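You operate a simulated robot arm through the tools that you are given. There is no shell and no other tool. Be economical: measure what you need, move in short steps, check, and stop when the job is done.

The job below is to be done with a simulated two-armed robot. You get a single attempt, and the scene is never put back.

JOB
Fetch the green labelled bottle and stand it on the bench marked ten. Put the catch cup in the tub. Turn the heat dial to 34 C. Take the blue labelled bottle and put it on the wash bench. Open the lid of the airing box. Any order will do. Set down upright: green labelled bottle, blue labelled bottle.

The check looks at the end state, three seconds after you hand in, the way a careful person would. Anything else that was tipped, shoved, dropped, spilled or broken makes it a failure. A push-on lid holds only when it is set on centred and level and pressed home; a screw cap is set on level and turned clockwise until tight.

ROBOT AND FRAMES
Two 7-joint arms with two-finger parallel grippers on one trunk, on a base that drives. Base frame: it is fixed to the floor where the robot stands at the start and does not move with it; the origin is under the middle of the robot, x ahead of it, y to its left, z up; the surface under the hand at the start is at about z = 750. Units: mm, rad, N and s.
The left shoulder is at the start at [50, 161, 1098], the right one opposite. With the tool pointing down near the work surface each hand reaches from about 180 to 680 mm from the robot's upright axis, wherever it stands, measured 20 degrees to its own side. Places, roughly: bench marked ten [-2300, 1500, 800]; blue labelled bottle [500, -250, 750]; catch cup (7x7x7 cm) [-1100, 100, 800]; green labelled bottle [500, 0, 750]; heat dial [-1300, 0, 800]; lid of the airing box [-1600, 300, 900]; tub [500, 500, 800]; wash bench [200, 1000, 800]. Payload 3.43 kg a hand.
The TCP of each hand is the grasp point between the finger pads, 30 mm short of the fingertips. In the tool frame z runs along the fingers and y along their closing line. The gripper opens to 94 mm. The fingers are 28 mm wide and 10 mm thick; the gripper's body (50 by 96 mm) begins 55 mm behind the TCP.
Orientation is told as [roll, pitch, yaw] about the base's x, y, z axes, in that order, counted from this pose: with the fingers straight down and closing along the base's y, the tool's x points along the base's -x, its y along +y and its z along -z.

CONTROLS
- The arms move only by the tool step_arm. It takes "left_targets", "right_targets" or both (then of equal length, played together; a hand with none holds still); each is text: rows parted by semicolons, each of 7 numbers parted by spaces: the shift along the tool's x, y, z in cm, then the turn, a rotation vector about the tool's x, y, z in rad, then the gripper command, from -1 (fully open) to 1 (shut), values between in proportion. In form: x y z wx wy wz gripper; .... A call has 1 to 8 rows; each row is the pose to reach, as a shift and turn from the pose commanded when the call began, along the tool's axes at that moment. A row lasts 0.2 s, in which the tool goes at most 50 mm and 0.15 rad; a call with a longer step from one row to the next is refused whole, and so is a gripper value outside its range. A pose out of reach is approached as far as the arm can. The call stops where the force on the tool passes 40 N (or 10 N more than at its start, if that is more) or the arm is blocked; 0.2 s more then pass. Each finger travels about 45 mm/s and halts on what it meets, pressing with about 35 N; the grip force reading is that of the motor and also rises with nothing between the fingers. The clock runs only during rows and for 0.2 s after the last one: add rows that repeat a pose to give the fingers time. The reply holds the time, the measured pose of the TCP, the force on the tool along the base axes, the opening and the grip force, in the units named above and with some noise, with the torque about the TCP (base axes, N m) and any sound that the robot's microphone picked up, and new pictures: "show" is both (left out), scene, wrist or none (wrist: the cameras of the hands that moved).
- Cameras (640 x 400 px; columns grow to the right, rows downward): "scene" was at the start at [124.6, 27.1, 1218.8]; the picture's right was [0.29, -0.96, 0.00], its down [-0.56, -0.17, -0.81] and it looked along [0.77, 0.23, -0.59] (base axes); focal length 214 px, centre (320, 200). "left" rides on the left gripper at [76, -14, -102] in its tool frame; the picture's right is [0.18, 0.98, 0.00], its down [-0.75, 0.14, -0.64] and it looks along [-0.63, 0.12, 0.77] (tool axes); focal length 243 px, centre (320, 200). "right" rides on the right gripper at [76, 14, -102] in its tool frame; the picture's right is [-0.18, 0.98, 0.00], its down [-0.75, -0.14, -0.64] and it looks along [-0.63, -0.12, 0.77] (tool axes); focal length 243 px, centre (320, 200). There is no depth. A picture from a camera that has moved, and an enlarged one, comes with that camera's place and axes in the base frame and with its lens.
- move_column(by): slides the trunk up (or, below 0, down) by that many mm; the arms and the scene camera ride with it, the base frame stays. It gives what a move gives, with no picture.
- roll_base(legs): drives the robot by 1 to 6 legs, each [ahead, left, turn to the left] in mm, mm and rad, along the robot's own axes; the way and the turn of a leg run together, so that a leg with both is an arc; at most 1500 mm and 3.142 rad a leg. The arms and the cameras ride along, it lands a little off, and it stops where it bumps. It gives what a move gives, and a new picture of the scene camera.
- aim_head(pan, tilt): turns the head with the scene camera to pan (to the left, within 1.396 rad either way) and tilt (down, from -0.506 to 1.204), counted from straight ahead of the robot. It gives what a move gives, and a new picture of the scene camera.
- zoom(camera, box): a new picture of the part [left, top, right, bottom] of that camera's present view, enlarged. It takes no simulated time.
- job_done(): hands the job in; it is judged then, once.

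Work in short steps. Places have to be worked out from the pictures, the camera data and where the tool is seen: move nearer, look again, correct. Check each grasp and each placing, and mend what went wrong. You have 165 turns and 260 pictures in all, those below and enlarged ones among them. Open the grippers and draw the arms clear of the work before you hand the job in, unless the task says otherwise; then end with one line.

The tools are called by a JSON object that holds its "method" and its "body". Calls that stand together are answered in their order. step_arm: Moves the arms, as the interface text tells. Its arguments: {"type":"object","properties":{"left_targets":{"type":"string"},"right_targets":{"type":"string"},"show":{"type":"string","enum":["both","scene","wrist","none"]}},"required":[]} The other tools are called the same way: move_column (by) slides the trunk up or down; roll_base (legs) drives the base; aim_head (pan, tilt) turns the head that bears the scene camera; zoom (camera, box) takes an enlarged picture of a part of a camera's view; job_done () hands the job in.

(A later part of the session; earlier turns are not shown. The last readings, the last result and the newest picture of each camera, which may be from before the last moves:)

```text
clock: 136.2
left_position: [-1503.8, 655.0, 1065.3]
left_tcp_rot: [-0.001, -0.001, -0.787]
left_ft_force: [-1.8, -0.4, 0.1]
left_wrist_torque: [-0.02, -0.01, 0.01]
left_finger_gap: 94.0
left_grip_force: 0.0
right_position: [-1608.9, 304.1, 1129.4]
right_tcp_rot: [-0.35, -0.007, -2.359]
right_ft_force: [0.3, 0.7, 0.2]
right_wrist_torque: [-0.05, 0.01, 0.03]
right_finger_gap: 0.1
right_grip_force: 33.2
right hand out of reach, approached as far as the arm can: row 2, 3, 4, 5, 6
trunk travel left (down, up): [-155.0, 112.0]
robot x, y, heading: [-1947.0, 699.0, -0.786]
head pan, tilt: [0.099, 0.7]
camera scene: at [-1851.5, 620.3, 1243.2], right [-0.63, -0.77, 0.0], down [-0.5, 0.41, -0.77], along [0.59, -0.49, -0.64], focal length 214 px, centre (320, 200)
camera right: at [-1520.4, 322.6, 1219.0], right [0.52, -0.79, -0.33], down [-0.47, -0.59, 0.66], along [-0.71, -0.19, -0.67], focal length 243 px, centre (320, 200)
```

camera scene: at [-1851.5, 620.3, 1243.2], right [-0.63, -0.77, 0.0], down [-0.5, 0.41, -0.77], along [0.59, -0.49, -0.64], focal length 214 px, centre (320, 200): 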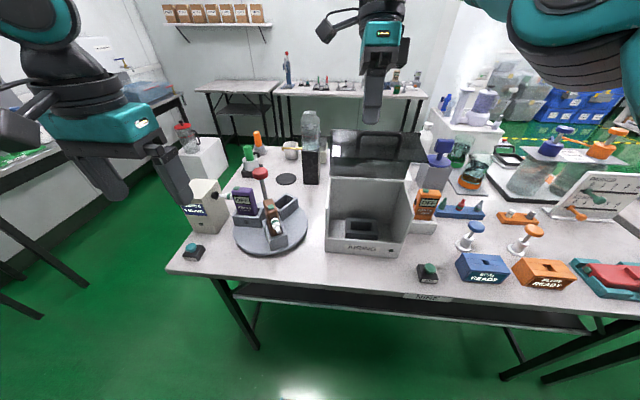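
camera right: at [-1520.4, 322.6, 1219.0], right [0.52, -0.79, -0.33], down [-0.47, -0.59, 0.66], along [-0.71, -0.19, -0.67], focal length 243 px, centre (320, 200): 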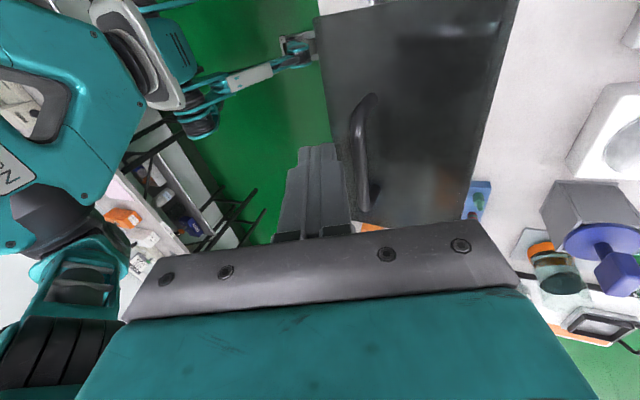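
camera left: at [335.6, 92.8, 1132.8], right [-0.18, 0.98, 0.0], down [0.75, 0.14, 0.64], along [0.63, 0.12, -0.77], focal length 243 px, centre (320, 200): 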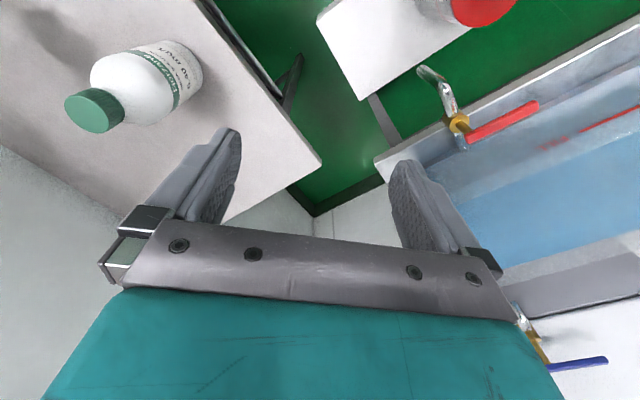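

The grip slipped off at the reach limit, but the lid stays up. Zoom to judge its angle.

{"method": "zoom", "body": {"camera": "scene", "box": [290, 90, 460, 270]}}

```text
2.22 times, centred on (375, 180) of scene
camera zoom: at [-1851.5, 620.3, 1243.2], right [-0.63, -0.77, 0.0], down [-0.5, 0.41, -0.77], along [0.59, -0.49, -0.64], focal length 477 px, centre (198, 244)
```

zoom: 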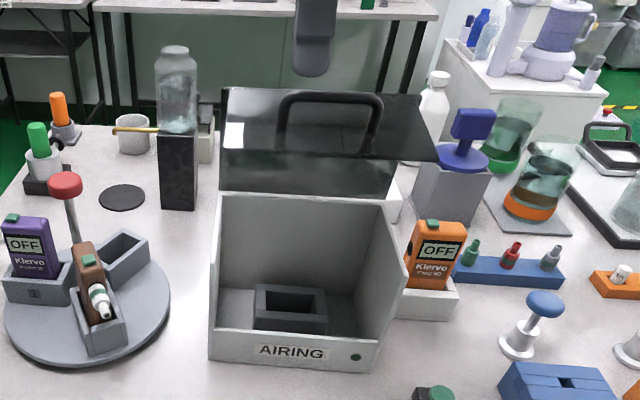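

Lid is ~75° open. One cheap push on the panel's front edge will open it further: retract back/up first with fingers straight down.

{"method": "step_arm", "body": {"right_targets": "0 -1 -3 0 0 0 1; 0 -5 -3 0 0 0 1; 0 -9 -2.5 -0.12 0 0 1; 0 -12.5 -2 -0.24 0 0 1; 0 -14 -1 -0.35 0 0 1"}}

```text
clock: 137.4
left_position: [-1503.8, 653.3, 1064.4]
left_tcp_rot: [0.002, 0.0, -0.789]
left_ft_force: [0.3, -0.2, -0.3]
left_wrist_torque: [0.0, 0.01, 0.01]
left_finger_gap: 93.7
left_grip_force: 0.1
right_position: [-1698.8, 393.6, 1186.3]
right_tcp_rot: [-0.002, -0.007, -2.361]
right_ft_force: [0.3, -0.7, 0.4]
right_wrist_torque: [-0.02, -0.01, -0.01]
right_finger_gap: 0.0
right_grip_force: 32.9
right hand out of reach, approached as far as the arm can: row 1
trunk travel left (down, up): [-155.0, 112.0]
robot x, y, heading: [-1948.4, 697.7, -0.79]
head pan, tilt: [0.099, 0.7]
camera scene: at [-1851.4, 618.8, 1242.9], right [-0.63, -0.77, 0.0], down [-0.5, 0.41, -0.77], along [0.59, -0.49, -0.64], focal length 214 px, centre (320, 200)
camera right: at [-1633.9, 436.7, 1287.5], right [0.56, -0.83, 0.0], down [-0.63, -0.43, 0.65], along [-0.54, -0.36, -0.76], focal length 243 px, centre (320, 200)
```

scene: 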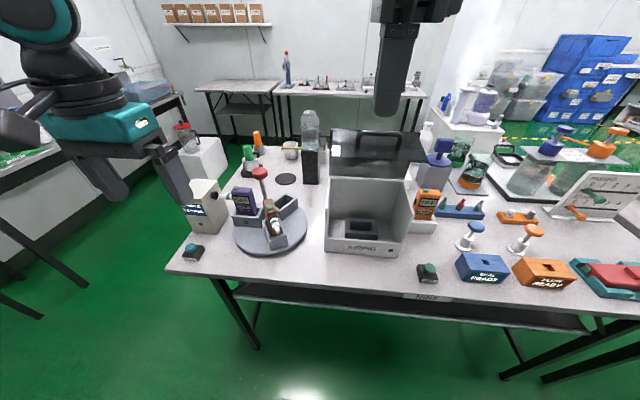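
right: 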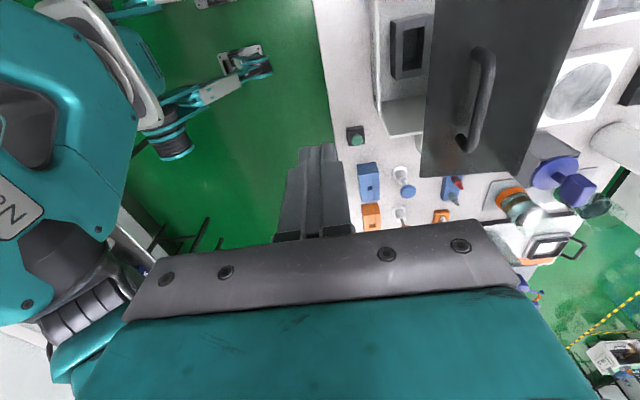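

Edge of the panel at d≈1373; my hand at d≈1480. Lower to z≈1035 and then push forward gently.

{"method": "step_arm", "body": {"right_targets": "0 0 4.5 0 0 0 1; 0 0 9 0 0 0 1; 0 0 13 0 0 0 1; 0 0 15 0 0 0 1; 0 3 15 0 0 0 1; 0 6 15 0 0 0 1; 0 8 15 0 0 0 1"}}

```text
clock: 139.0
left_position: [-1502.0, 653.0, 1064.4]
left_tcp_rot: [-0.001, 0.0, -0.787]
left_ft_force: [-0.3, 0.3, -0.9]
left_wrist_torque: [0.01, 0.01, -0.01]
left_finger_gap: 93.9
left_grip_force: 0.0
right_position: [-1641.5, 338.8, 1036.4]
right_tcp_rot: [-0.007, -0.009, -2.359]
right_ft_force: [1.0, 0.2, -0.9]
right_wrist_torque: [-0.01, 0.01, -0.02]
right_finger_gap: 0.0
right_grip_force: 32.7
trunk travel left (down, up): [-155.0, 112.0]
robot x, y, heading: [-1945.4, 699.0, -0.781]
head pan, tilt: [0.099, 0.7]
camera scene: at [-1851.0, 618.7, 1242.8], right [-0.63, -0.77, 0.0], down [-0.5, 0.41, -0.76], along [0.59, -0.49, -0.64], focal length 214 px, centre (320, 200)
camera right: at [-1576.3, 382.2, 1136.8], right [0.56, -0.83, -0.01], down [-0.63, -0.43, 0.65], along [-0.54, -0.36, -0.76], focal length 243 px, centre (320, 200)
```

scene: 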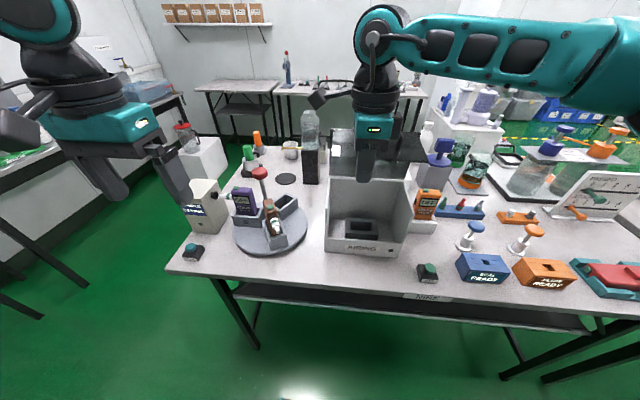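
right: 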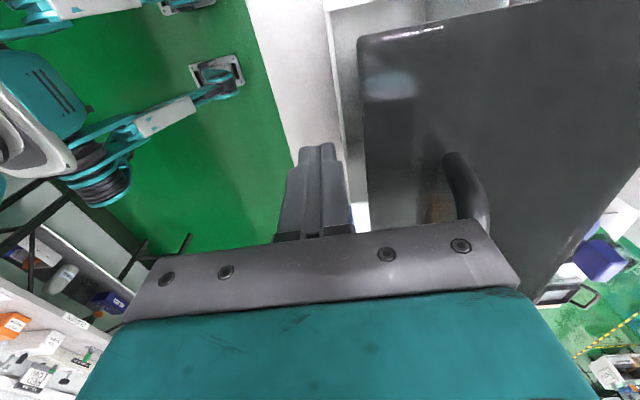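

No contact yet; push forward 80 mm more in small steps.

{"method": "step_arm", "body": {"right_targets": "0 1.5 0 0 0 0 1; 0 3 0 0 0 0 1; 0 4.5 0 0 0 0 1; 0 6 0 0 0 0 1; 0 7 0 0 0 0 1; 0 8 0 0 0 0 1"}}

```text
clock: 140.3
left_position: [-1505.4, 653.6, 1067.1]
left_tcp_rot: [0.001, -0.004, -0.789]
left_ft_force: [0.0, 0.2, 0.3]
left_wrist_torque: [-0.01, -0.03, 0.0]
left_finger_gap: 94.1
left_grip_force: 0.1
right_position: [-1599.9, 293.8, 1033.7]
right_tcp_rot: [-0.027, -0.014, -2.353]
right_ft_force: [-22.1, 13.4, 4.2]
right_wrist_torque: [-0.65, -0.87, -0.47]
right_finger_gap: 0.0
right_grip_force: 32.6
trunk travel left (down, up): [-155.0, 112.0]
robot x, y, heading: [-1946.5, 700.3, -0.79]
head pan, tilt: [0.099, 0.7]
stopped in row 6 (right hand): the force on the tool passed its limit at 49 N (the readings are from after the stop); the commanded pose is now the measured one
camera scene: at [-1855.1, 620.9, 1243.5], right [-0.64, -0.77, 0.0], down [-0.49, 0.41, -0.77], along [0.59, -0.49, -0.64], focal length 214 px, centre (320, 200)
camera right: at [-1533.3, 335.3, 1134.2], right [0.57, -0.82, -0.02], down [-0.61, -0.44, 0.66], along [-0.55, -0.36, -0.75], focal length 243 px, centre (320, 200)
```

scene: 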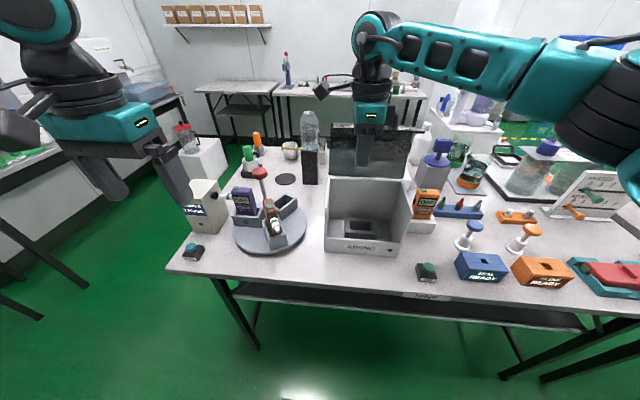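
right: 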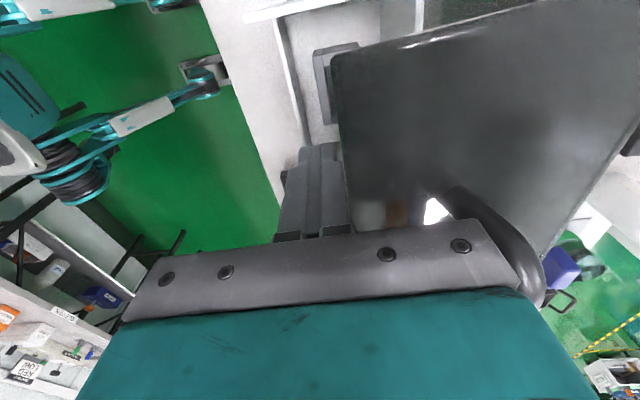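

The lid appears near vertical at its stop. Back off and look.

{"method": "step_arm", "body": {"right_targets": "0 -3 0 0 0 0 1; 0 -7 0 0 0 0 1; 0 -11.5 0 0 0 0 1; 0 -16 -2 0 0 0 1; 0 -20 -4 0 0 0 1", "show": "none"}}

{"method": "zoom", "body": {"camera": "scene", "box": [280, 80, 460, 270]}}

```text
clock: 141.5
left_position: [-1502.1, 652.9, 1064.6]
left_tcp_rot: [-0.001, -0.002, -0.787]
left_ft_force: [0.2, -0.4, 0.3]
left_wrist_torque: [-0.01, -0.02, -0.01]
left_finger_gap: 94.1
left_grip_force: 0.0
right_position: [-1736.6, 431.1, 1075.0]
right_tcp_rot: [-0.023, -0.011, -2.357]
right_ft_force: [0.6, -0.2, 0.1]
right_wrist_torque: [0.02, 0.01, 0.04]
right_finger_gap: 0.0
right_grip_force: 33.1
trunk travel left (down, up): [-155.0, 112.0]
robot x, y, heading: [-1945.6, 698.3, -0.789]
head pan, tilt: [0.099, 0.7]
```

```text
2.11 times, centred on (370, 175) of scene
camera zoom: at [-1851.8, 619.3, 1242.9], right [-0.63, -0.77, 0.0], down [-0.5, 0.41, -0.77], along [0.59, -0.49, -0.64], focal length 452 px, centre (215, 253)
```

zoom: 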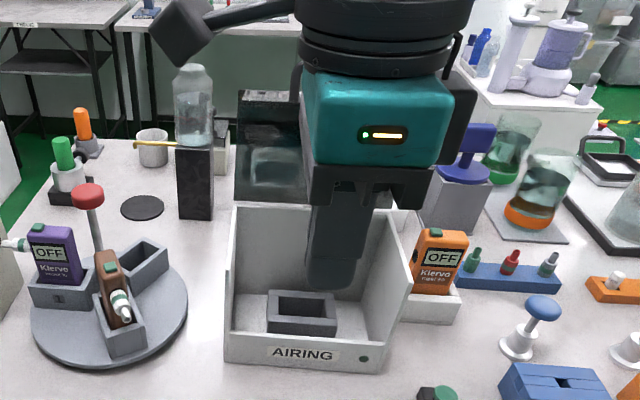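

The lid is fully open and stays. Now restore the right hand's yaw and then drive round the island to the cup/dial side.

{"method": "step_arm", "body": {"right_targets": "0 -2 -1 0 0 -0.15 0.5; 0 -4 -2 0 0 -0.3 0; 0 -6 -2 0 0 -0.45 -1; 0 -6 -2 0 0 -0.6 -1; 0 -6 -2 0 0 -0.75 -1; 0 -6 -2 0 0 -0.9 -1; 0 -6 -2 0 0 -1.05 -1; 0 -6 -2 0 0 -1.2 -1", "show": "none"}}

{"method": "step_arm", "body": {"right_targets": "0 0 0 0 0 -0.13 -1; 0 0 0 0 0 -0.25 -1; 0 0 0 0 0 -0.37 -1", "show": "none"}}

{"method": "roll_base", "body": {"legs": [[-50, 910, 0], [800, 0, 0], [800, 0, 0]]}}

{"method": "aim_head", "body": {"pan": -0.9, "tilt": 0.5}}

```text
clock: 143.3
left_position: [-1503.6, 653.8, 1064.5]
left_tcp_rot: [0.0, -0.002, -0.788]
left_ft_force: [-0.3, 0.4, -0.8]
left_wrist_torque: [-0.03, 0.03, 0.0]
left_finger_gap: 93.9
left_grip_force: 0.0
right_position: [-1779.0, 473.6, 1097.9]
right_tcp_rot: [-0.021, 0.017, -1.15]
right_ft_force: [0.1, 0.2, -1.1]
right_wrist_torque: [0.03, 0.01, 0.0]
right_finger_gap: 94.1
right_grip_force: 0.1
trunk travel left (down, up): [-155.0, 112.0]
robot x, y, heading: [-1944.4, 698.9, -0.792]
head pan, tilt: [0.099, 0.7]
```

```text
clock: 144.1
left_position: [-1502.8, 654.0, 1064.3]
left_tcp_rot: [-0.001, 0.0, -0.787]
left_ft_force: [-0.9, 0.3, 0.1]
left_wrist_torque: [0.0, 0.0, 0.03]
left_finger_gap: 93.9
left_grip_force: 0.2
right_position: [-1778.5, 472.0, 1097.2]
right_tcp_rot: [-0.013, 0.024, -0.781]
right_ft_force: [0.5, -0.1, -0.3]
right_wrist_torque: [-0.04, 0.01, 0.0]
right_finger_gap: 93.9
right_grip_force: 0.1
trunk travel left (down, up): [-155.0, 112.0]
robot x, y, heading: [-1945.6, 698.6, -0.788]
head pan, tilt: [0.099, 0.7]
```

```text
clock: 160.4
left_position: [249.2, 196.6, 1064.2]
left_tcp_rot: [0.0, 0.001, -0.795]
left_ft_force: [0.9, 0.4, -0.7]
left_wrist_torque: [0.0, 0.01, 0.0]
left_finger_gap: 94.0
left_grip_force: 0.0
right_position: [-25.8, 18.1, 1097.9]
right_tcp_rot: [-0.012, 0.024, -0.793]
right_ft_force: [-0.3, 0.0, -0.3]
right_wrist_torque: [0.02, -0.02, -0.01]
right_finger_gap: 94.2
right_grip_force: 0.1
trunk travel left (down, up): [-155.0, 112.0]
robot x, y, heading: [-194.1, 247.3, -0.801]
head pan, tilt: [0.099, 0.7]
camera scene: at [-98.6, 165.1, 1242.8], right [-0.64, -0.77, 0.0], down [-0.49, 0.41, -0.76], along [0.59, -0.49, -0.64], focal length 214 px, centre (320, 200)
```

scene: 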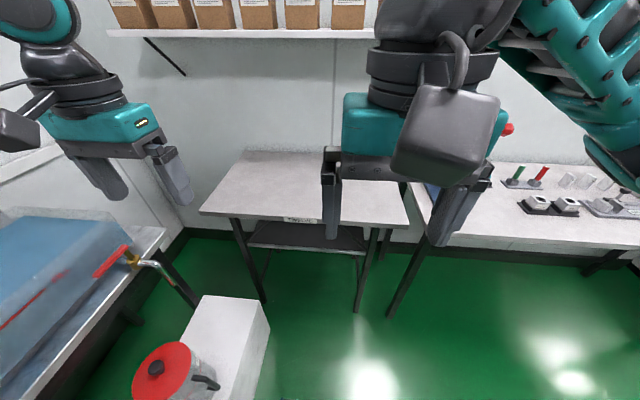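

```text
clock: 161.7
left_position: [249.4, 197.2, 1065.1]
left_tcp_rot: [0.001, 0.001, -0.796]
left_ft_force: [-0.1, -0.5, 0.2]
left_wrist_torque: [-0.01, 0.0, -0.01]
left_finger_gap: 94.0
left_grip_force: 0.0
right_position: [-27.4, 18.4, 1098.3]
right_tcp_rot: [-0.012, 0.024, -0.791]
right_ft_force: [0.0, 0.0, 0.1]
right_wrist_torque: [-0.03, 0.04, 0.01]
right_finger_gap: 93.9
right_grip_force: 0.0
trunk travel left (down, up): [-155.0, 112.0]
robot x, y, heading: [-190.3, 248.2, -0.791]
head pan, tilt: [-0.901, 0.499]
camera scene: at [-175.2, 129.3, 1260.6], right [-0.99, 0.12, 0.0], down [0.06, 0.48, -0.88], along [-0.11, -0.87, -0.48], focal length 214 px, centre (320, 200)
```

scene: 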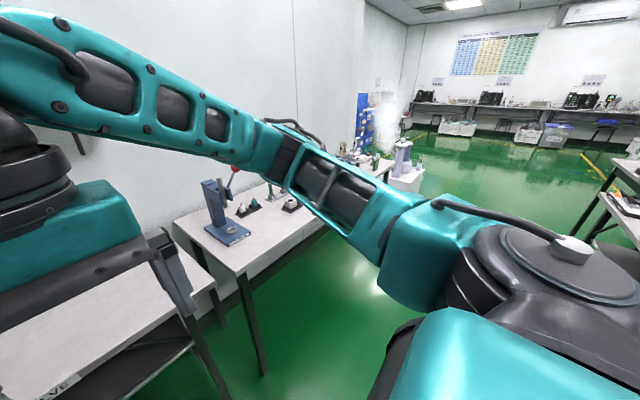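

Aisle on this side is clear (~900 wide). Strafe right 650 along it, then turn to face the island.

{"method": "roll_base", "body": {"legs": [[0, -650, 0], [0, 0, 3.141]]}}

{"method": "aim_head", "body": {"pan": 0.0, "tilt": 0.6}}

```text
clock: 175.4
left_position: [-1107.7, -198.3, 1064.8]
left_tcp_rot: [-0.001, 0.001, 2.423]
left_ft_force: [-0.7, -0.1, -0.1]
left_wrist_torque: [0.01, -0.02, -0.03]
left_finger_gap: 94.1
left_grip_force: 0.0
right_position: [-846.1, 2.7, 1098.1]
right_tcp_rot: [-0.013, 0.023, 2.428]
right_ft_force: [0.2, 0.4, 0.3]
right_wrist_torque: [0.03, -0.01, 0.0]
right_finger_gap: 93.9
right_grip_force: 0.0
trunk travel left (down, up): [-155.0, 112.0]
robot x, y, heading: [-663.2, -212.4, 2.426]
head pan, tilt: [-0.901, 0.499]
camera scene: at [-687.8, -92.8, 1260.6], right [1.0, -0.05, 0.0], down [-0.02, -0.48, -0.88], along [0.04, 0.88, -0.48], focal length 214 px, centre (320, 200)
```

scene: 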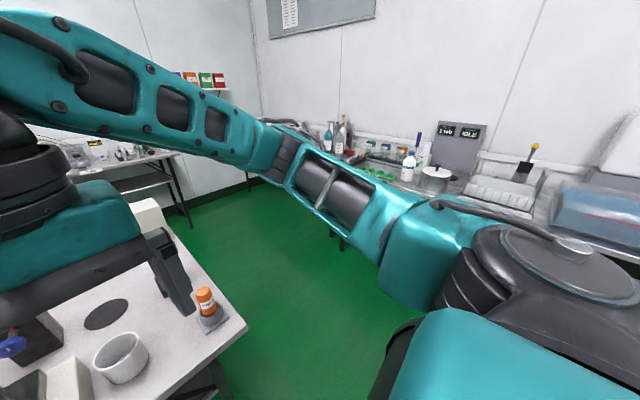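

```text
clock: 176.6
left_position: [-1108.7, -196.2, 1064.3]
left_tcp_rot: [0.001, 0.001, 2.423]
left_ft_force: [-0.5, -0.5, 0.8]
left_wrist_torque: [0.01, -0.01, -0.02]
left_finger_gap: 94.0
left_grip_force: 0.0
right_position: [-846.4, 1.9, 1098.8]
right_tcp_rot: [-0.012, 0.024, 2.427]
right_ft_force: [-0.1, 0.3, 0.0]
right_wrist_torque: [-0.01, 0.0, -0.05]
right_finger_gap: 94.3
right_grip_force: 0.0
trunk travel left (down, up): [-155.0, 112.0]
robot x, y, heading: [-661.2, -212.0, 2.423]
head pan, tilt: [0.0, 0.6]
camera scene: at [-758.6, -125.5, 1251.5], right [0.66, 0.75, 0.0], down [0.43, -0.37, -0.83], along [-0.62, 0.54, -0.56], focal length 214 px, centre (320, 200)
```

scene: 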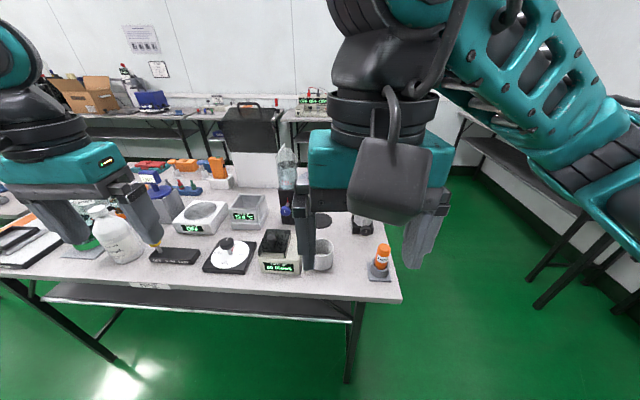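

Zoom on the instruments for the heat dial.

{"method": "zoom", "body": {"camera": "scene", "box": [140, 170, 330, 290]}}

```text
3.33 times, centred on (235, 230) of scene
camera zoom: at [-758.6, -125.5, 1251.5], right [0.66, 0.75, 0.0], down [0.43, -0.37, -0.83], along [-0.62, 0.54, -0.56], focal length 715 px, centre (603, 100)
```

zoom: 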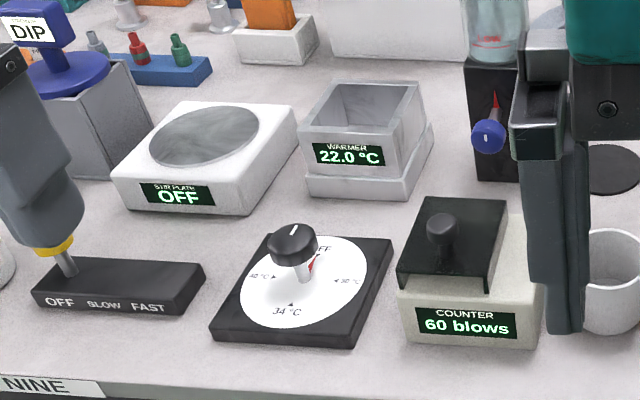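

{"method": "zoom", "body": {"camera": "scene", "box": [195, 225, 265, 280]}}

```text
7.27 times, centred on (230, 252) of scene
camera zoom: at [-758.6, -125.5, 1251.5], right [0.66, 0.75, 0.0], down [0.43, -0.37, -0.83], along [-0.62, 0.54, -0.56], focal length 1560 px, centre (974, -182)
```

zoom: 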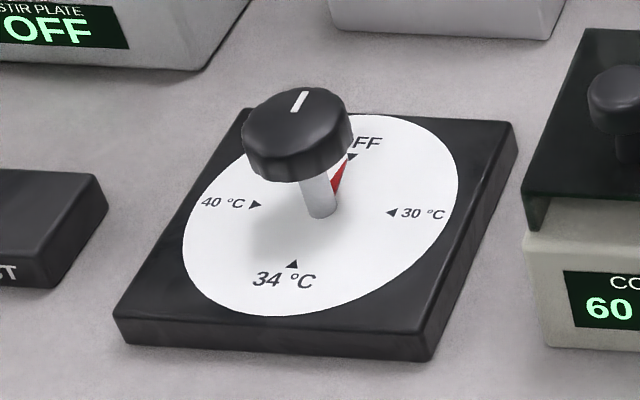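

The heat dial: pointer at OFF (back), 34 °C is at front, so a 180° clockwise turn. Knob axis ≈[-1253,-39], top z≈822. Left hand moves over it, pre-rotated counterclockwise.

{"method": "step_arm", "body": {"left_targets": "-3 -0.3 0 0 0 -0.15 -0.3; -6 -0.6 0 0 0 -0.3 -0.3; -9 -0.9 0 0 0 -0.45 -0.3; -12 -1.2 0 0 0 -0.6 -0.3; -15 -1.6 1 0 0 -0.75 -0.3; -18 -2 3 0 0 -0.9 -0.3; -20 -2.3 7 0 0 -1.05 -0.3; -21.2 -2.3 11 0 0 -1.2 -0.3"}}

```text
clock: 178.4
left_position: [-1250.3, -42.3, 956.7]
left_tcp_rot: [-0.002, 0.0, -2.658]
left_ft_force: [0.1, 0.1, -1.3]
left_wrist_torque: [0.03, 0.03, -0.01]
left_finger_gap: 61.3
left_grip_force: 0.1
left hand out of reach, approached as far as the arm can: row 8
right_position: [-846.5, 3.7, 1098.2]
right_tcp_rot: [-0.012, 0.027, 2.43]
right_ft_force: [-0.6, 0.3, 0.0]
right_wrist_torque: [0.0, 0.02, -0.02]
right_finger_gap: 94.2
right_grip_force: 0.0
trunk travel left (down, up): [-155.0, 112.0]
robot x, y, heading: [-660.3, -209.3, 2.422]
head pan, tilt: [0.0, 0.6]
camera scene: at [-758.9, -125.6, 1251.5], right [0.66, 0.75, 0.0], down [0.43, -0.37, -0.82], along [-0.62, 0.54, -0.57], focal length 214 px, centre (320, 200)
camera left: at [-1190.6, 6.7, 1058.9], right [0.62, -0.78, 0.0], down [-0.6, -0.48, 0.64], along [-0.5, -0.4, -0.77], focal length 243 px, centre (320, 200)
```

scene: 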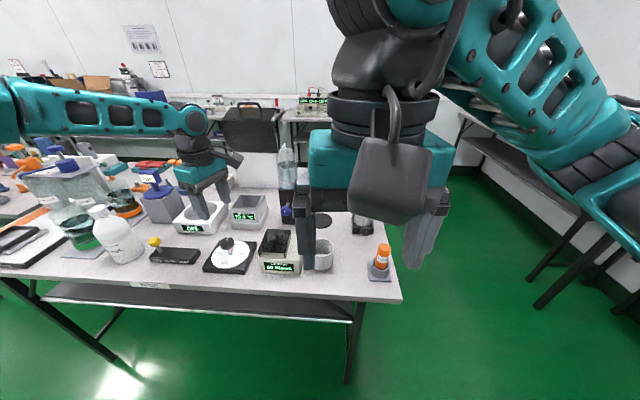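
left: 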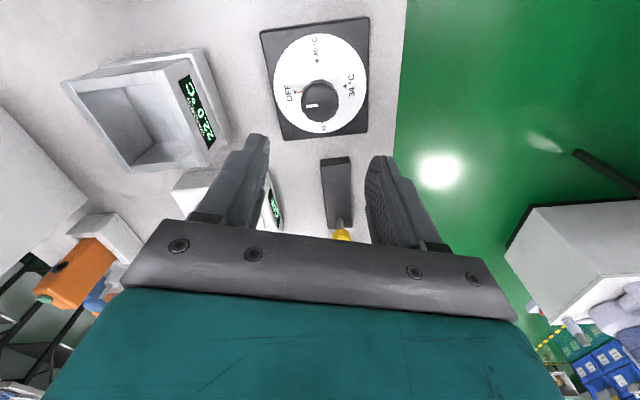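

Hand is above the knob within 4 mm (knob ≈[-1250,-38]). Descend partway with a small correction.

{"method": "step_arm", "body": {"left_targets": "0.1 -0.2 3 0 0 0 -0.3; 0.2 -0.3 6 0 0 0 -0.3; 0.2 -0.3 9 0 0 0 -0.3; 0.2 -0.3 9 0 0 0 -0.3", "show": "wrist"}}

```text
clock: 179.4
left_position: [-1237.9, -68.7, 883.4]
left_tcp_rot: [-0.003, 0.001, -2.659]
left_ft_force: [-0.9, 0.2, -0.2]
left_wrist_torque: [-0.01, 0.07, 0.0]
left_finger_gap: 61.0
left_grip_force: 0.0
left hand out of reach, approached as far as the arm can: row 1, 2, 3, 4
right_position: [-844.7, 2.4, 1097.1]
right_tcp_rot: [-0.012, 0.024, 2.427]
right_ft_force: [-0.1, -0.2, -0.5]
right_wrist_torque: [0.01, -0.01, 0.0]
right_finger_gap: 94.0
right_grip_force: 0.1
trunk travel left (down, up): [-155.0, 112.0]
robot x, y, heading: [-664.2, -210.4, 2.42]
head pan, tilt: [0.0, 0.6]
camera left: at [-1177.6, -20.4, 985.4], right [0.62, -0.79, 0.0], down [-0.6, -0.48, 0.64], along [-0.5, -0.4, -0.77], focal length 243 px, centre (320, 200)
```

left: 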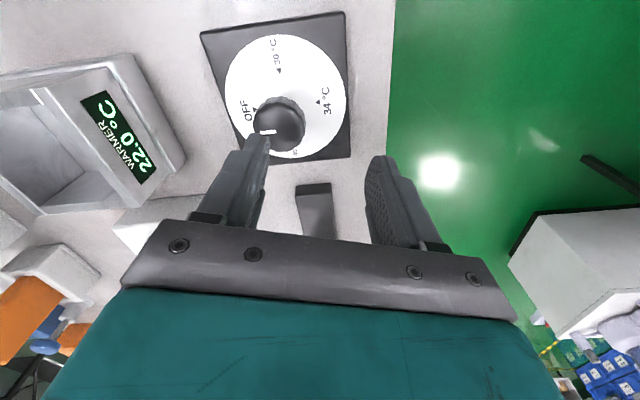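

Out of reach at table height. Raise the hand, shift the base 100 left / 30 ahead and lower the trunk 90.

{"method": "step_arm", "body": {"left_targets": "0 0 -4 0 0 0 -0.3; 0 0 -8 0 0 0 -0.3; 0 0 -12 0 0 0 -0.3", "show": "none"}}

{"method": "roll_base", "body": {"legs": [[30, 100, -0.06]]}}

{"method": "move_column", "body": {"by": -90}}

{"method": "zoom", "body": {"camera": "left", "box": [0, 0, 640, 400]}}

```text
clock: 180.2
left_position: [-1238.8, -70.0, 1004.3]
left_tcp_rot: [-0.001, -0.002, -2.661]
left_ft_force: [-0.1, -0.1, -0.6]
left_wrist_torque: [-0.01, -0.01, 0.0]
left_finger_gap: 61.1
left_grip_force: 0.0
right_position: [-845.0, 3.7, 1098.4]
right_tcp_rot: [-0.012, 0.023, 2.428]
right_ft_force: [-0.4, 0.5, 0.0]
right_wrist_torque: [0.0, -0.03, 0.02]
right_finger_gap: 94.1
right_grip_force: 0.1
trunk travel left (down, up): [-155.0, 112.0]
robot x, y, heading: [-664.0, -214.7, 2.425]
head pan, tilt: [0.0, 0.6]
```

```text
clock: 181.8
left_position: [-1320.1, -88.1, 1002.9]
left_tcp_rot: [0.001, -0.001, -2.72]
left_ft_force: [0.6, 0.5, -0.1]
left_wrist_torque: [0.02, 0.0, 0.03]
left_finger_gap: 61.0
left_grip_force: 0.0
right_position: [-924.1, -38.5, 1098.3]
right_tcp_rot: [-0.015, 0.026, 2.365]
right_ft_force: [0.8, 0.1, -1.1]
right_wrist_torque: [0.02, -0.03, 0.0]
right_finger_gap: 94.1
right_grip_force: 0.1
trunk travel left (down, up): [-155.0, 112.0]
robot x, y, heading: [-753.6, -264.8, 2.363]
head pan, tilt: [0.0, 0.6]
camera scene: at [-843.6, -172.3, 1251.5], right [0.7, 0.71, 0.0], down [0.4, -0.4, -0.82], along [-0.59, 0.58, -0.57], focal length 214 px, centre (320, 200)
```

scene: 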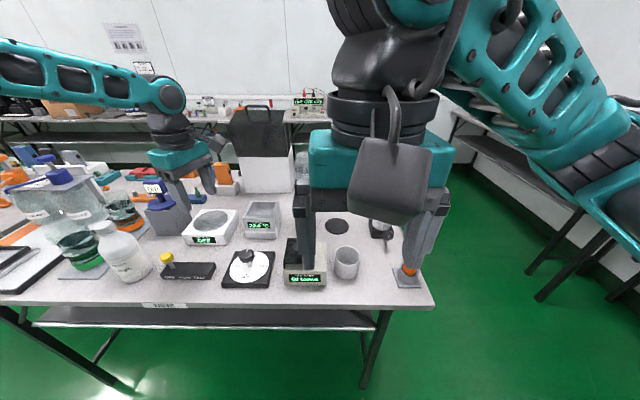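

```text
clock: 183.0
left_position: [-1319.6, -87.7, 910.9]
left_tcp_rot: [0.0, -0.002, -2.719]
left_ft_force: [0.7, -0.1, -1.0]
left_wrist_torque: [0.02, 0.01, 0.05]
left_finger_gap: 60.9
left_grip_force: 0.0
right_position: [-922.1, -39.1, 1008.5]
right_tcp_rot: [-0.011, 0.023, 2.367]
right_ft_force: [-0.3, 0.6, 0.3]
right_wrist_torque: [-0.02, 0.0, -0.04]
right_finger_gap: 94.0
right_grip_force: 0.0
trunk travel left (down, up): [-65.0, 202.0]
robot x, y, heading: [-751.1, -263.0, 2.369]
head pan, tilt: [0.0, 0.6]
```

```text
1.00 times, centred on (320, 200) of left (not enlarged: the box is as wide or as high as the picture)
camera zoom: at [-1256.7, -43.4, 1014.6], right [0.57, -0.82, 0.0], down [-0.63, -0.44, 0.64], along [-0.53, -0.37, -0.77], focal length 243 px, centre (320, 200)
```

zoom: 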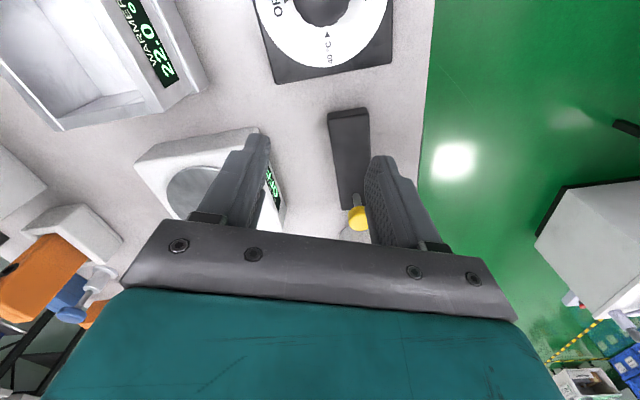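

Shift to over the knob (tool x +84, y −17).

{"method": "step_arm", "body": {"left_targets": "2.8 -0.6 0 0 0 0 -0.3; 5.6 -1.2 0 0 0 0 -0.3; 8.4 -1.7 0 0 0 0 -0.3; 8.4 -1.7 2 0 0 0 -0.3", "show": "wrist"}}

```text
clock: 184.0
left_position: [-1249.0, -38.5, 893.6]
left_tcp_rot: [-0.001, -0.003, -2.721]
left_ft_force: [0.2, 0.0, 0.2]
left_wrist_torque: [0.0, 0.03, -0.02]
left_finger_gap: 60.9
left_grip_force: 0.1
right_position: [-923.1, -40.0, 1008.9]
right_tcp_rot: [-0.013, 0.024, 2.367]
right_ft_force: [0.4, -0.5, 0.8]
right_wrist_torque: [0.0, -0.02, -0.04]
right_finger_gap: 94.1
right_grip_force: 0.0
trunk travel left (down, up): [-65.0, 202.0]
robot x, y, heading: [-753.3, -263.5, 2.363]
head pan, tilt: [0.0, 0.6]
camera left: at [-1186.1, 6.1, 994.7], right [0.57, -0.82, 0.0], down [-0.63, -0.44, 0.64], along [-0.53, -0.37, -0.77], focal length 243 px, centre (320, 200)
```

left: 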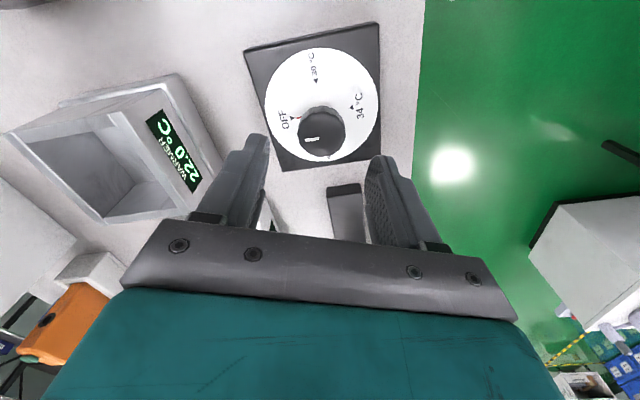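

Knob at [-1250,-41]; descend to z≈820 and close on it.

{"method": "step_arm", "body": {"left_targets": "-0.1 0.2 3 0 0 0 -0.3; -0.1 0.2 6 0 0 0 -0.3; -0.1 0.2 7.3 0 0 0 -0.3; -0.1 0.2 7.3 0 0 0 0.3; -0.1 0.2 7.3 0 0 0 1; -0.1 0.2 7.3 0 0 0 1; -0.1 0.2 7.3 0 0 0 1", "show": "wrist"}}

```text
clock: 185.4
left_position: [-1254.0, -44.1, 829.9]
left_tcp_rot: [-0.035, 0.002, -2.72]
left_ft_force: [-13.5, 27.9, -9.4]
left_wrist_torque: [0.82, -0.07, 0.02]
left_finger_gap: 37.5
left_grip_force: 27.9
left hand out of reach, approached as far as the arm can: row 2, 3, 4, 5, 6
right_position: [-924.7, -36.8, 1007.0]
right_tcp_rot: [-0.013, 0.026, 2.365]
right_ft_force: [0.0, 0.0, -0.2]
right_wrist_torque: [-0.01, -0.03, -0.03]
right_finger_gap: 93.7
right_grip_force: 0.0
trunk travel left (down, up): [-65.0, 202.0]
robot x, y, heading: [-758.4, -264.4, 2.361]
head pan, tilt: [0.0, 0.6]
stopped in row 6 (left hand): the force on the tool passed its limit at 43 N (the readings are from after the stop); the commanded pose is now the measured one
camera left: at [-1189.6, -3.1, 931.0], right [0.57, -0.82, -0.03], down [-0.62, -0.46, 0.64], along [-0.54, -0.34, -0.77], focal length 243 px, centre (320, 200)
```

left: 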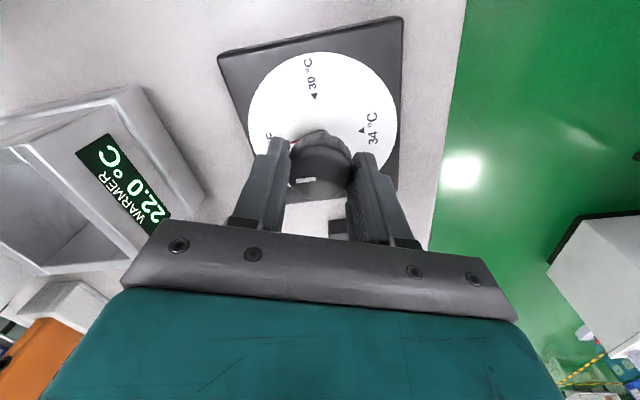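

The pre-rotation limits the reach and loads the knob sideways. Release, rise and un-rotate.

{"method": "step_arm", "body": {"left_targets": "0 0 0 0 0 0 0; 0 0 0 0 0 0 -0.4; 0 0 0 0 0 0 -0.4; 0 0 -3 0 0 0 -0.4; 0 0 -6 0 0 0 -0.4; 0 0 -6 0 0 0.15 -0.4; 0 0 -6 0 0 0.3 -0.4; 0 0 -6 0 0 0.45 -0.4", "show": "none"}}

{"method": "step_arm", "body": {"left_targets": "0 0 0 0 0 0.15 -0.4; 0 0 0 0 0 0.3 -0.4; 0 0 0 0 0 0.45 -0.4; 0 0 0 0 0 0.6 -0.4; 0 0 0 0 0 0.75 -0.4", "show": "both"}}

```text
clock: 187.2
left_position: [-1251.4, -52.1, 888.7]
left_tcp_rot: [-0.019, -0.01, 3.108]
left_ft_force: [0.2, 0.3, 0.2]
left_wrist_torque: [0.03, -0.03, -0.02]
left_finger_gap: 65.9
left_grip_force: 0.0
right_position: [-922.4, -37.4, 1007.8]
right_tcp_rot: [-0.012, 0.025, 2.367]
right_ft_force: [-0.5, 0.8, -0.4]
right_wrist_torque: [-0.01, -0.01, 0.03]
right_finger_gap: 93.8
right_grip_force: 0.0
trunk travel left (down, up): [-65.0, 202.0]
robot x, y, heading: [-753.2, -263.3, 2.362]
head pan, tilt: [0.0, 0.6]
```

```text
clock: 188.4
left_position: [-1249.1, -51.8, 889.0]
left_tcp_rot: [-0.008, -0.02, 2.361]
left_ft_force: [0.6, 0.5, 0.3]
left_wrist_torque: [-0.01, -0.06, 0.0]
left_finger_gap: 65.6
left_grip_force: 0.0
right_position: [-922.3, -39.0, 1007.3]
right_tcp_rot: [-0.014, 0.025, 2.367]
right_ft_force: [-0.3, -0.2, 0.4]
right_wrist_torque: [0.0, -0.01, 0.02]
right_finger_gap: 94.1
right_grip_force: 0.0
trunk travel left (down, up): [-65.0, 202.0]
robot x, y, heading: [-754.2, -262.9, 2.355]
head pan, tilt: [0.0, 0.6]
camera scene: at [-843.4, -171.5, 1161.5], right [0.7, 0.71, 0.0], down [0.4, -0.4, -0.83], along [-0.59, 0.58, -0.56], focal length 214 px, centre (320, 200)
camera left: at [-1185.8, -96.8, 988.9], right [-0.56, -0.83, -0.01], down [-0.63, 0.42, 0.66], along [-0.54, 0.38, -0.75], focal length 243 px, centre (320, 200)
```

scene: 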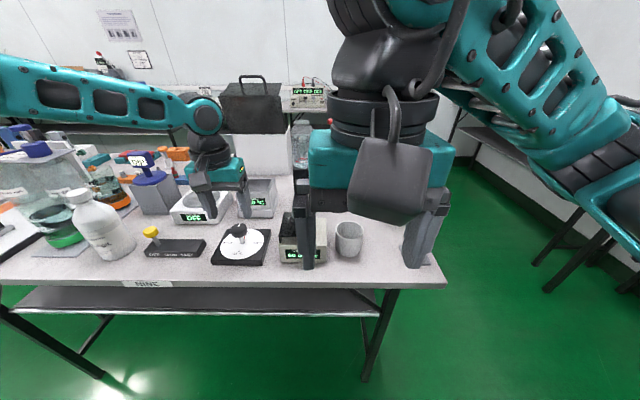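
left: 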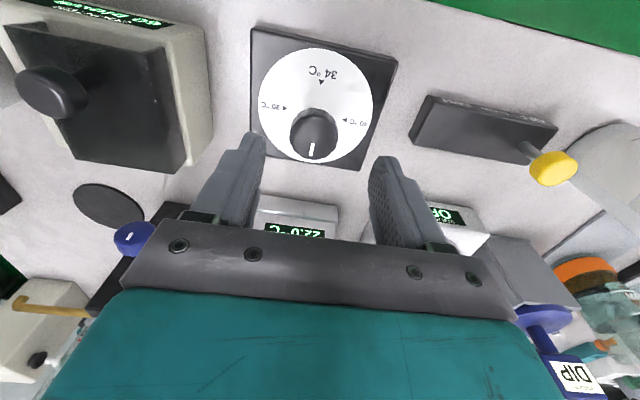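

Now neutral yaw. Knob ≈[-1249,-45]; correct and descend, then close.

{"method": "step_arm", "body": {"left_targets": "-0.4 -0.4 2 0 0 0 -0.4; -0.4 -0.4 5 0 0 0 -0.4; -0.4 -0.4 6.8 0 0 0 -0.4; -0.4 -0.4 6.8 0 0 0 -0.4", "show": "wrist"}}

```text
clock: 189.4
left_position: [-1251.1, -51.6, 822.8]
left_tcp_rot: [-0.009, -0.021, 2.362]
left_ft_force: [0.4, 0.9, -1.1]
left_wrist_torque: [0.0, -0.01, 0.0]
left_finger_gap: 65.9
left_grip_force: 0.1
left hand out of reach, approached as far as the arm can: row 3, 4
right_position: [-922.4, -37.2, 1007.1]
right_tcp_rot: [-0.012, 0.025, 2.366]
right_ft_force: [0.5, -0.6, 0.0]
right_wrist_torque: [0.04, 0.0, 0.01]
right_finger_gap: 94.1
right_grip_force: 0.1
trunk travel left (down, up): [-65.0, 202.0]
robot x, y, heading: [-753.3, -265.5, 2.364]
head pan, tilt: [0.0, 0.6]
camera left: at [-1186.0, -97.2, 924.0], right [-0.56, -0.83, -0.01], down [-0.63, 0.42, 0.66], along [-0.54, 0.38, -0.75], focal length 243 px, centre (320, 200)
```

left: 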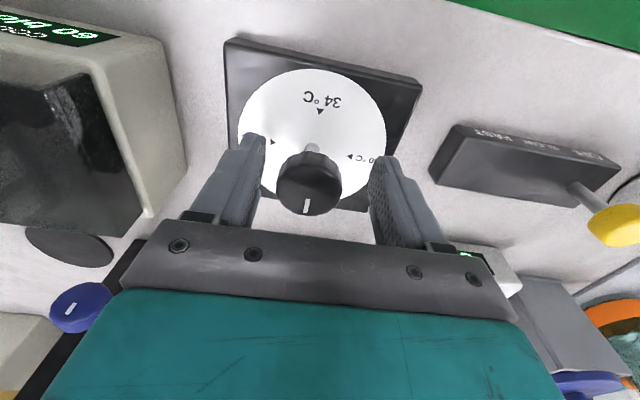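

Needs 7 mm in −y. Try that with 3 mm less depth.

{"method": "step_arm", "body": {"left_targets": "0 -0.4 -0.3 0 0 0 -0.4; 0 -0.7 -0.3 0 0 0 -0.4; 0 -0.7 -0.3 0 0 0 -0.4", "show": "wrist"}}

```text
clock: 190.2
left_position: [-1245.7, -51.6, 826.8]
left_tcp_rot: [-0.009, -0.021, 2.362]
left_ft_force: [0.5, 0.2, -0.5]
left_wrist_torque: [-0.03, -0.02, -0.04]
left_finger_gap: 65.9
left_grip_force: 0.1
right_position: [-922.6, -39.4, 1008.7]
right_tcp_rot: [-0.012, 0.024, 2.368]
right_ft_force: [-0.3, 1.3, 0.0]
right_wrist_torque: [0.02, 0.03, -0.01]
right_finger_gap: 94.0
right_grip_force: 0.0
trunk travel left (down, up): [-65.0, 202.0]
robot x, y, heading: [-754.9, -262.9, 2.367]
head pan, tilt: [0.0, 0.6]
camera left: at [-1181.2, -95.5, 927.8], right [-0.56, -0.83, -0.01], down [-0.63, 0.42, 0.66], along [-0.54, 0.38, -0.75], focal length 243 px, centre (320, 200)
```

left: 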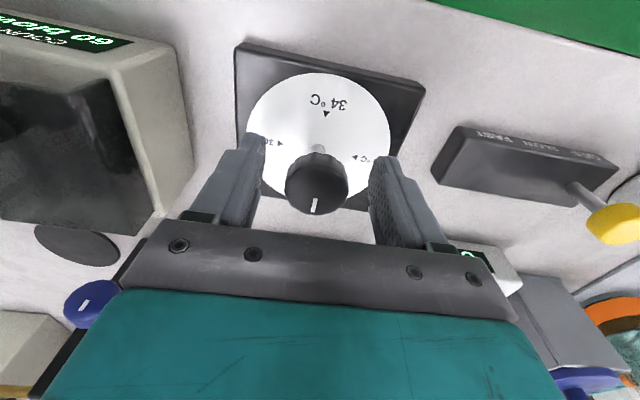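

Centred now. Close on the knob with a tiny correction.

{"method": "step_arm", "body": {"left_targets": "-0.3 -0.2 0 0 0 0 -0.2; -0.3 -0.2 0 0 0 0 0.2; -0.3 -0.2 0 0 0 0 1; -0.3 -0.2 0 0 0 0 1; -0.3 -0.2 0 0 0 0 1", "show": "wrist"}}

```text
clock: 191.4
left_position: [-1244.5, -49.5, 827.6]
left_tcp_rot: [-0.008, -0.022, 2.362]
left_ft_force: [-0.2, 0.5, -0.5]
left_wrist_torque: [0.04, 0.01, -0.01]
left_finger_gap: 37.4
left_grip_force: 45.2
left hand out of reach, approached as far as the arm can: row 1, 2, 3, 4, 5
right_position: [-922.1, -38.7, 1007.2]
right_tcp_rot: [-0.011, 0.024, 2.366]
right_ft_force: [-0.2, 0.5, 0.9]
right_wrist_torque: [-0.02, -0.01, 0.01]
right_finger_gap: 94.2
right_grip_force: 0.0
trunk travel left (down, up): [-65.0, 202.0]
robot x, y, heading: [-750.3, -264.1, 2.365]
head pan, tilt: [0.0, 0.6]
camera left: at [-1181.3, -95.4, 927.8], right [-0.56, -0.83, -0.01], down [-0.63, 0.42, 0.66], along [-0.54, 0.38, -0.75], focal length 243 px, centre (320, 200)
```

left: 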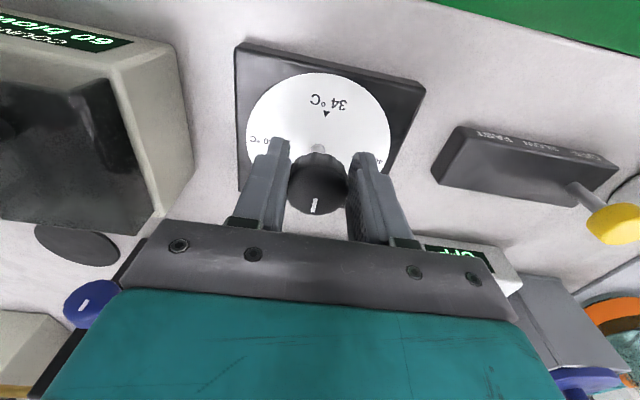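

Gripped with no side load. Turn clockwise (+wz) in steps.

{"method": "step_arm", "body": {"left_targets": "0 0 0 0 0 0.15 1; 0 0 0 0 0 0.3 1; 0 0 0 0 0 0.45 1; 0 0 0 0 0 0.6 1; 0 0 0 0 0 0.6 1", "show": "wrist"}}

```text
clock: 192.6
left_position: [-1249.7, -53.2, 826.7]
left_tcp_rot: [0.01, -0.022, 1.764]
left_ft_force: [-26.5, -16.9, 0.8]
left_wrist_torque: [0.18, 0.36, 0.3]
left_finger_gap: 37.6
left_grip_force: 44.9
right_position: [-924.5, -39.4, 1007.8]
right_tcp_rot: [-0.016, 0.023, 2.366]
right_ft_force: [-0.2, -0.8, 0.0]
right_wrist_torque: [0.01, -0.01, 0.01]
right_finger_gap: 94.0
right_grip_force: 0.0
trunk travel left (down, up): [-65.0, 202.0]
robot x, y, heading: [-751.7, -260.9, 2.36]
head pan, tilt: [0.0, 0.6]
camera left: at [-1221.3, -126.5, 927.3], right [-0.93, -0.37, 0.01], down [-0.27, 0.7, 0.66], along [-0.25, 0.61, -0.75], focal length 243 px, centre (320, 200)
```

left: 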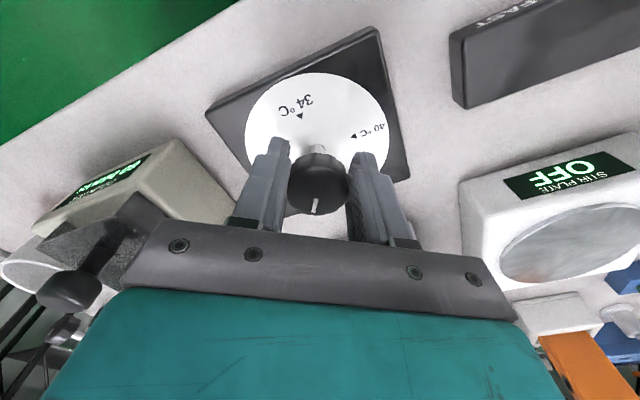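

The knob follows. Side force shows the true axis ~6 mm away; shift command by (x +2, y +5 mm) and keep turning.

{"method": "step_arm", "body": {"left_targets": "0.2 0.5 0 0 0 0 1; 0.2 0.5 0 0 0 0.15 1; 0.2 0.5 0 0 0 0.3 1; 0.2 0.5 0 0 0 0.45 1; 0.2 0.5 0 0 0 0.6 1; 0.2 0.5 0 0 0 0.6 1", "show": "wrist"}}

```text
clock: 194.0
left_position: [-1256.1, -52.3, 828.3]
left_tcp_rot: [0.025, -0.018, 1.161]
left_ft_force: [-32.5, -0.8, -1.0]
left_wrist_torque: [1.14, 0.24, 0.29]
left_finger_gap: 37.6
left_grip_force: 45.2
right_position: [-924.0, -39.3, 1006.8]
right_tcp_rot: [-0.014, 0.026, 2.367]
right_ft_force: [0.1, -0.2, -0.4]
right_wrist_torque: [-0.01, 0.01, 0.01]
right_finger_gap: 94.2
right_grip_force: 0.0
trunk travel left (down, up): [-65.0, 202.0]
robot x, y, heading: [-752.2, -262.8, 2.364]
head pan, tilt: [0.0, 0.6]
camera left: at [-1272.6, -130.1, 927.2], right [-0.98, 0.22, 0.02], down [0.18, 0.73, 0.66], along [0.13, 0.65, -0.75], focal length 243 px, centre (320, 200)
```

left: 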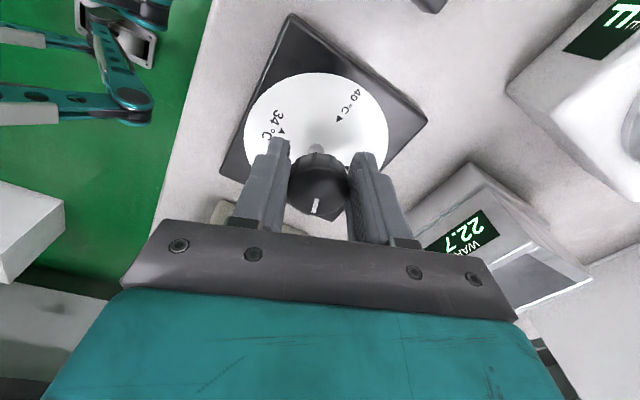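

The knob centre sits 10 mm forward of the TCP in the grip; account for that in the path and continue turning ~1.2 rad.

{"method": "step_arm", "body": {"left_targets": "0.2 0.5 0 0 0 0 1; 0.18 0.68 0 0 0 0.15 1; 0.15 0.82 0 0 0 0.3 1; 0.1 0.96 0 0 0 0.45 1; 0.02 1.09 0 0 0 0.6 1; -0.08 1.2 0 0 0 0.75 1; -0.18 1.31 0 0 0 0.9 1; -0.31 1.39 0 0 0 1.05 1", "show": "wrist"}}

```text
clock: 195.8
left_position: [-1262.3, -44.2, 828.2]
left_tcp_rot: [0.035, 0.004, 0.111]
left_ft_force: [-6.1, 12.7, -16.4]
left_wrist_torque: [0.54, 0.25, 0.13]
left_finger_gap: 37.7
left_grip_force: 45.5
left hand out of reach, approached as far as the arm can: row 6, 7, 8
right_position: [-923.6, -35.5, 1007.4]
right_tcp_rot: [-0.014, 0.026, 2.365]
right_ft_force: [0.4, 0.2, 0.2]
right_wrist_torque: [0.02, -0.05, -0.01]
right_finger_gap: 94.0
right_grip_force: 0.1
trunk travel left (down, up): [-65.0, 202.0]
robot x, y, heading: [-753.4, -260.8, 2.363]
head pan, tilt: [0.0, 0.6]
stopped in row 8 (left hand): the force on the tool passed its limit at 43 N (the readings are from after the stop); the commanded pose is now the measured one
camera left: at [-1336.1, -70.5, 929.3], right [-0.29, 0.96, 0.04], down [0.74, 0.2, 0.64], along [0.61, 0.21, -0.77], focal length 243 px, centre (320, 200)
```

left: 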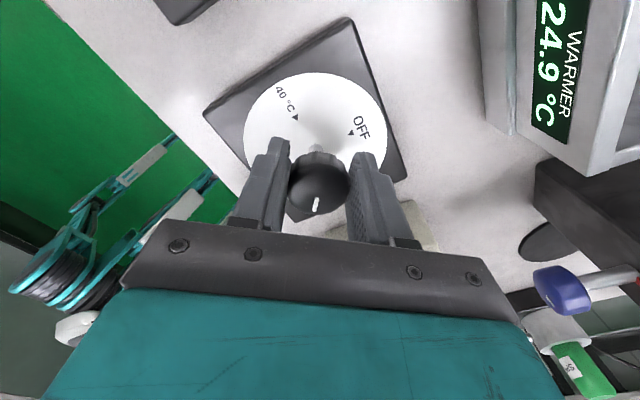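

Turned ~129° so far; wrist limit. Release, rise, rotate back 1.5 rad and regrip for the last ~51°.

{"method": "step_arm", "body": {"left_targets": "0 0 0 0 0 0 0.2; 0 0 0 0 0 0 -0.4; 0 0 0 0 0 0 -0.4; 0 0 -3 0 0 0 -0.4; 0 0 -6 0 0 -0.1 -0.4; 0 0 -6 0 0 -0.25 -0.4; 0 0 -6 0 0 -0.4 -0.4; 0 0 -6 0 0 -0.55 -0.4", "show": "none"}}

{"method": "step_arm", "body": {"left_targets": "0 0 0 0 0 -0.15 -0.4; 0 0 0 0 0 -0.3 -0.4; 0 0 0 0 0 -0.45 -0.4; 0 0 0 0 0 -0.6 -0.4; 0 0 0 0 0 -0.75 -0.4; 0 0 0 0 0 -0.9 -0.4; 0 0 0 0 0 -1.02 -0.4", "show": "wrist"}}

```text
clock: 197.7
left_position: [-1258.9, -47.7, 892.1]
left_tcp_rot: [0.032, -0.014, 0.665]
left_ft_force: [0.4, -0.2, 0.1]
left_wrist_torque: [-0.03, 0.02, -0.02]
left_finger_gap: 65.5
left_grip_force: 0.1
right_position: [-921.4, -38.2, 1007.3]
right_tcp_rot: [-0.013, 0.024, 2.364]
right_ft_force: [-0.6, -0.4, -0.1]
right_wrist_torque: [-0.02, 0.0, 0.02]
right_finger_gap: 94.4
right_grip_force: 0.1
trunk travel left (down, up): [-65.0, 202.0]
robot x, y, heading: [-751.3, -261.0, 2.359]
head pan, tilt: [0.0, 0.6]
```

```text
clock: 199.2
left_position: [-1260.0, -48.3, 890.0]
left_tcp_rot: [0.006, -0.035, 1.683]
left_ft_force: [0.7, 0.8, -0.3]
left_wrist_torque: [0.0, 0.01, 0.0]
left_finger_gap: 65.9
left_grip_force: 0.0
right_position: [-922.4, -37.7, 1007.4]
right_tcp_rot: [-0.012, 0.026, 2.364]
right_ft_force: [0.0, 0.0, 0.2]
right_wrist_torque: [-0.01, -0.01, 0.02]
right_finger_gap: 94.0
right_grip_force: 0.0
trunk travel left (down, up): [-65.0, 202.0]
robot x, y, heading: [-753.5, -264.9, 2.358]
head pan, tilt: [0.0, 0.6]
camera left: at [-1237.4, -125.8, 989.2], right [-0.96, -0.3, 0.0], down [-0.22, 0.71, 0.67], along [-0.2, 0.64, -0.74], focal length 243 px, centre (320, 200)
```

left: 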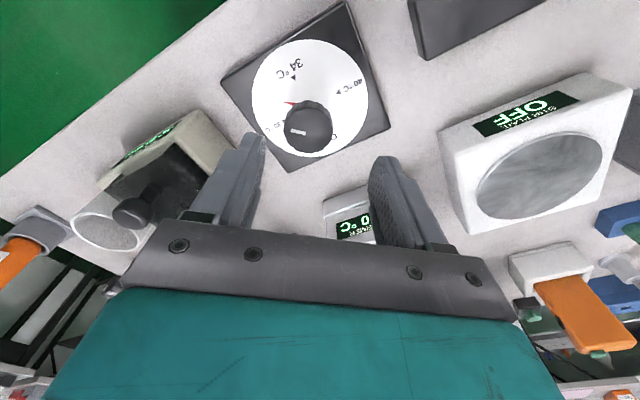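

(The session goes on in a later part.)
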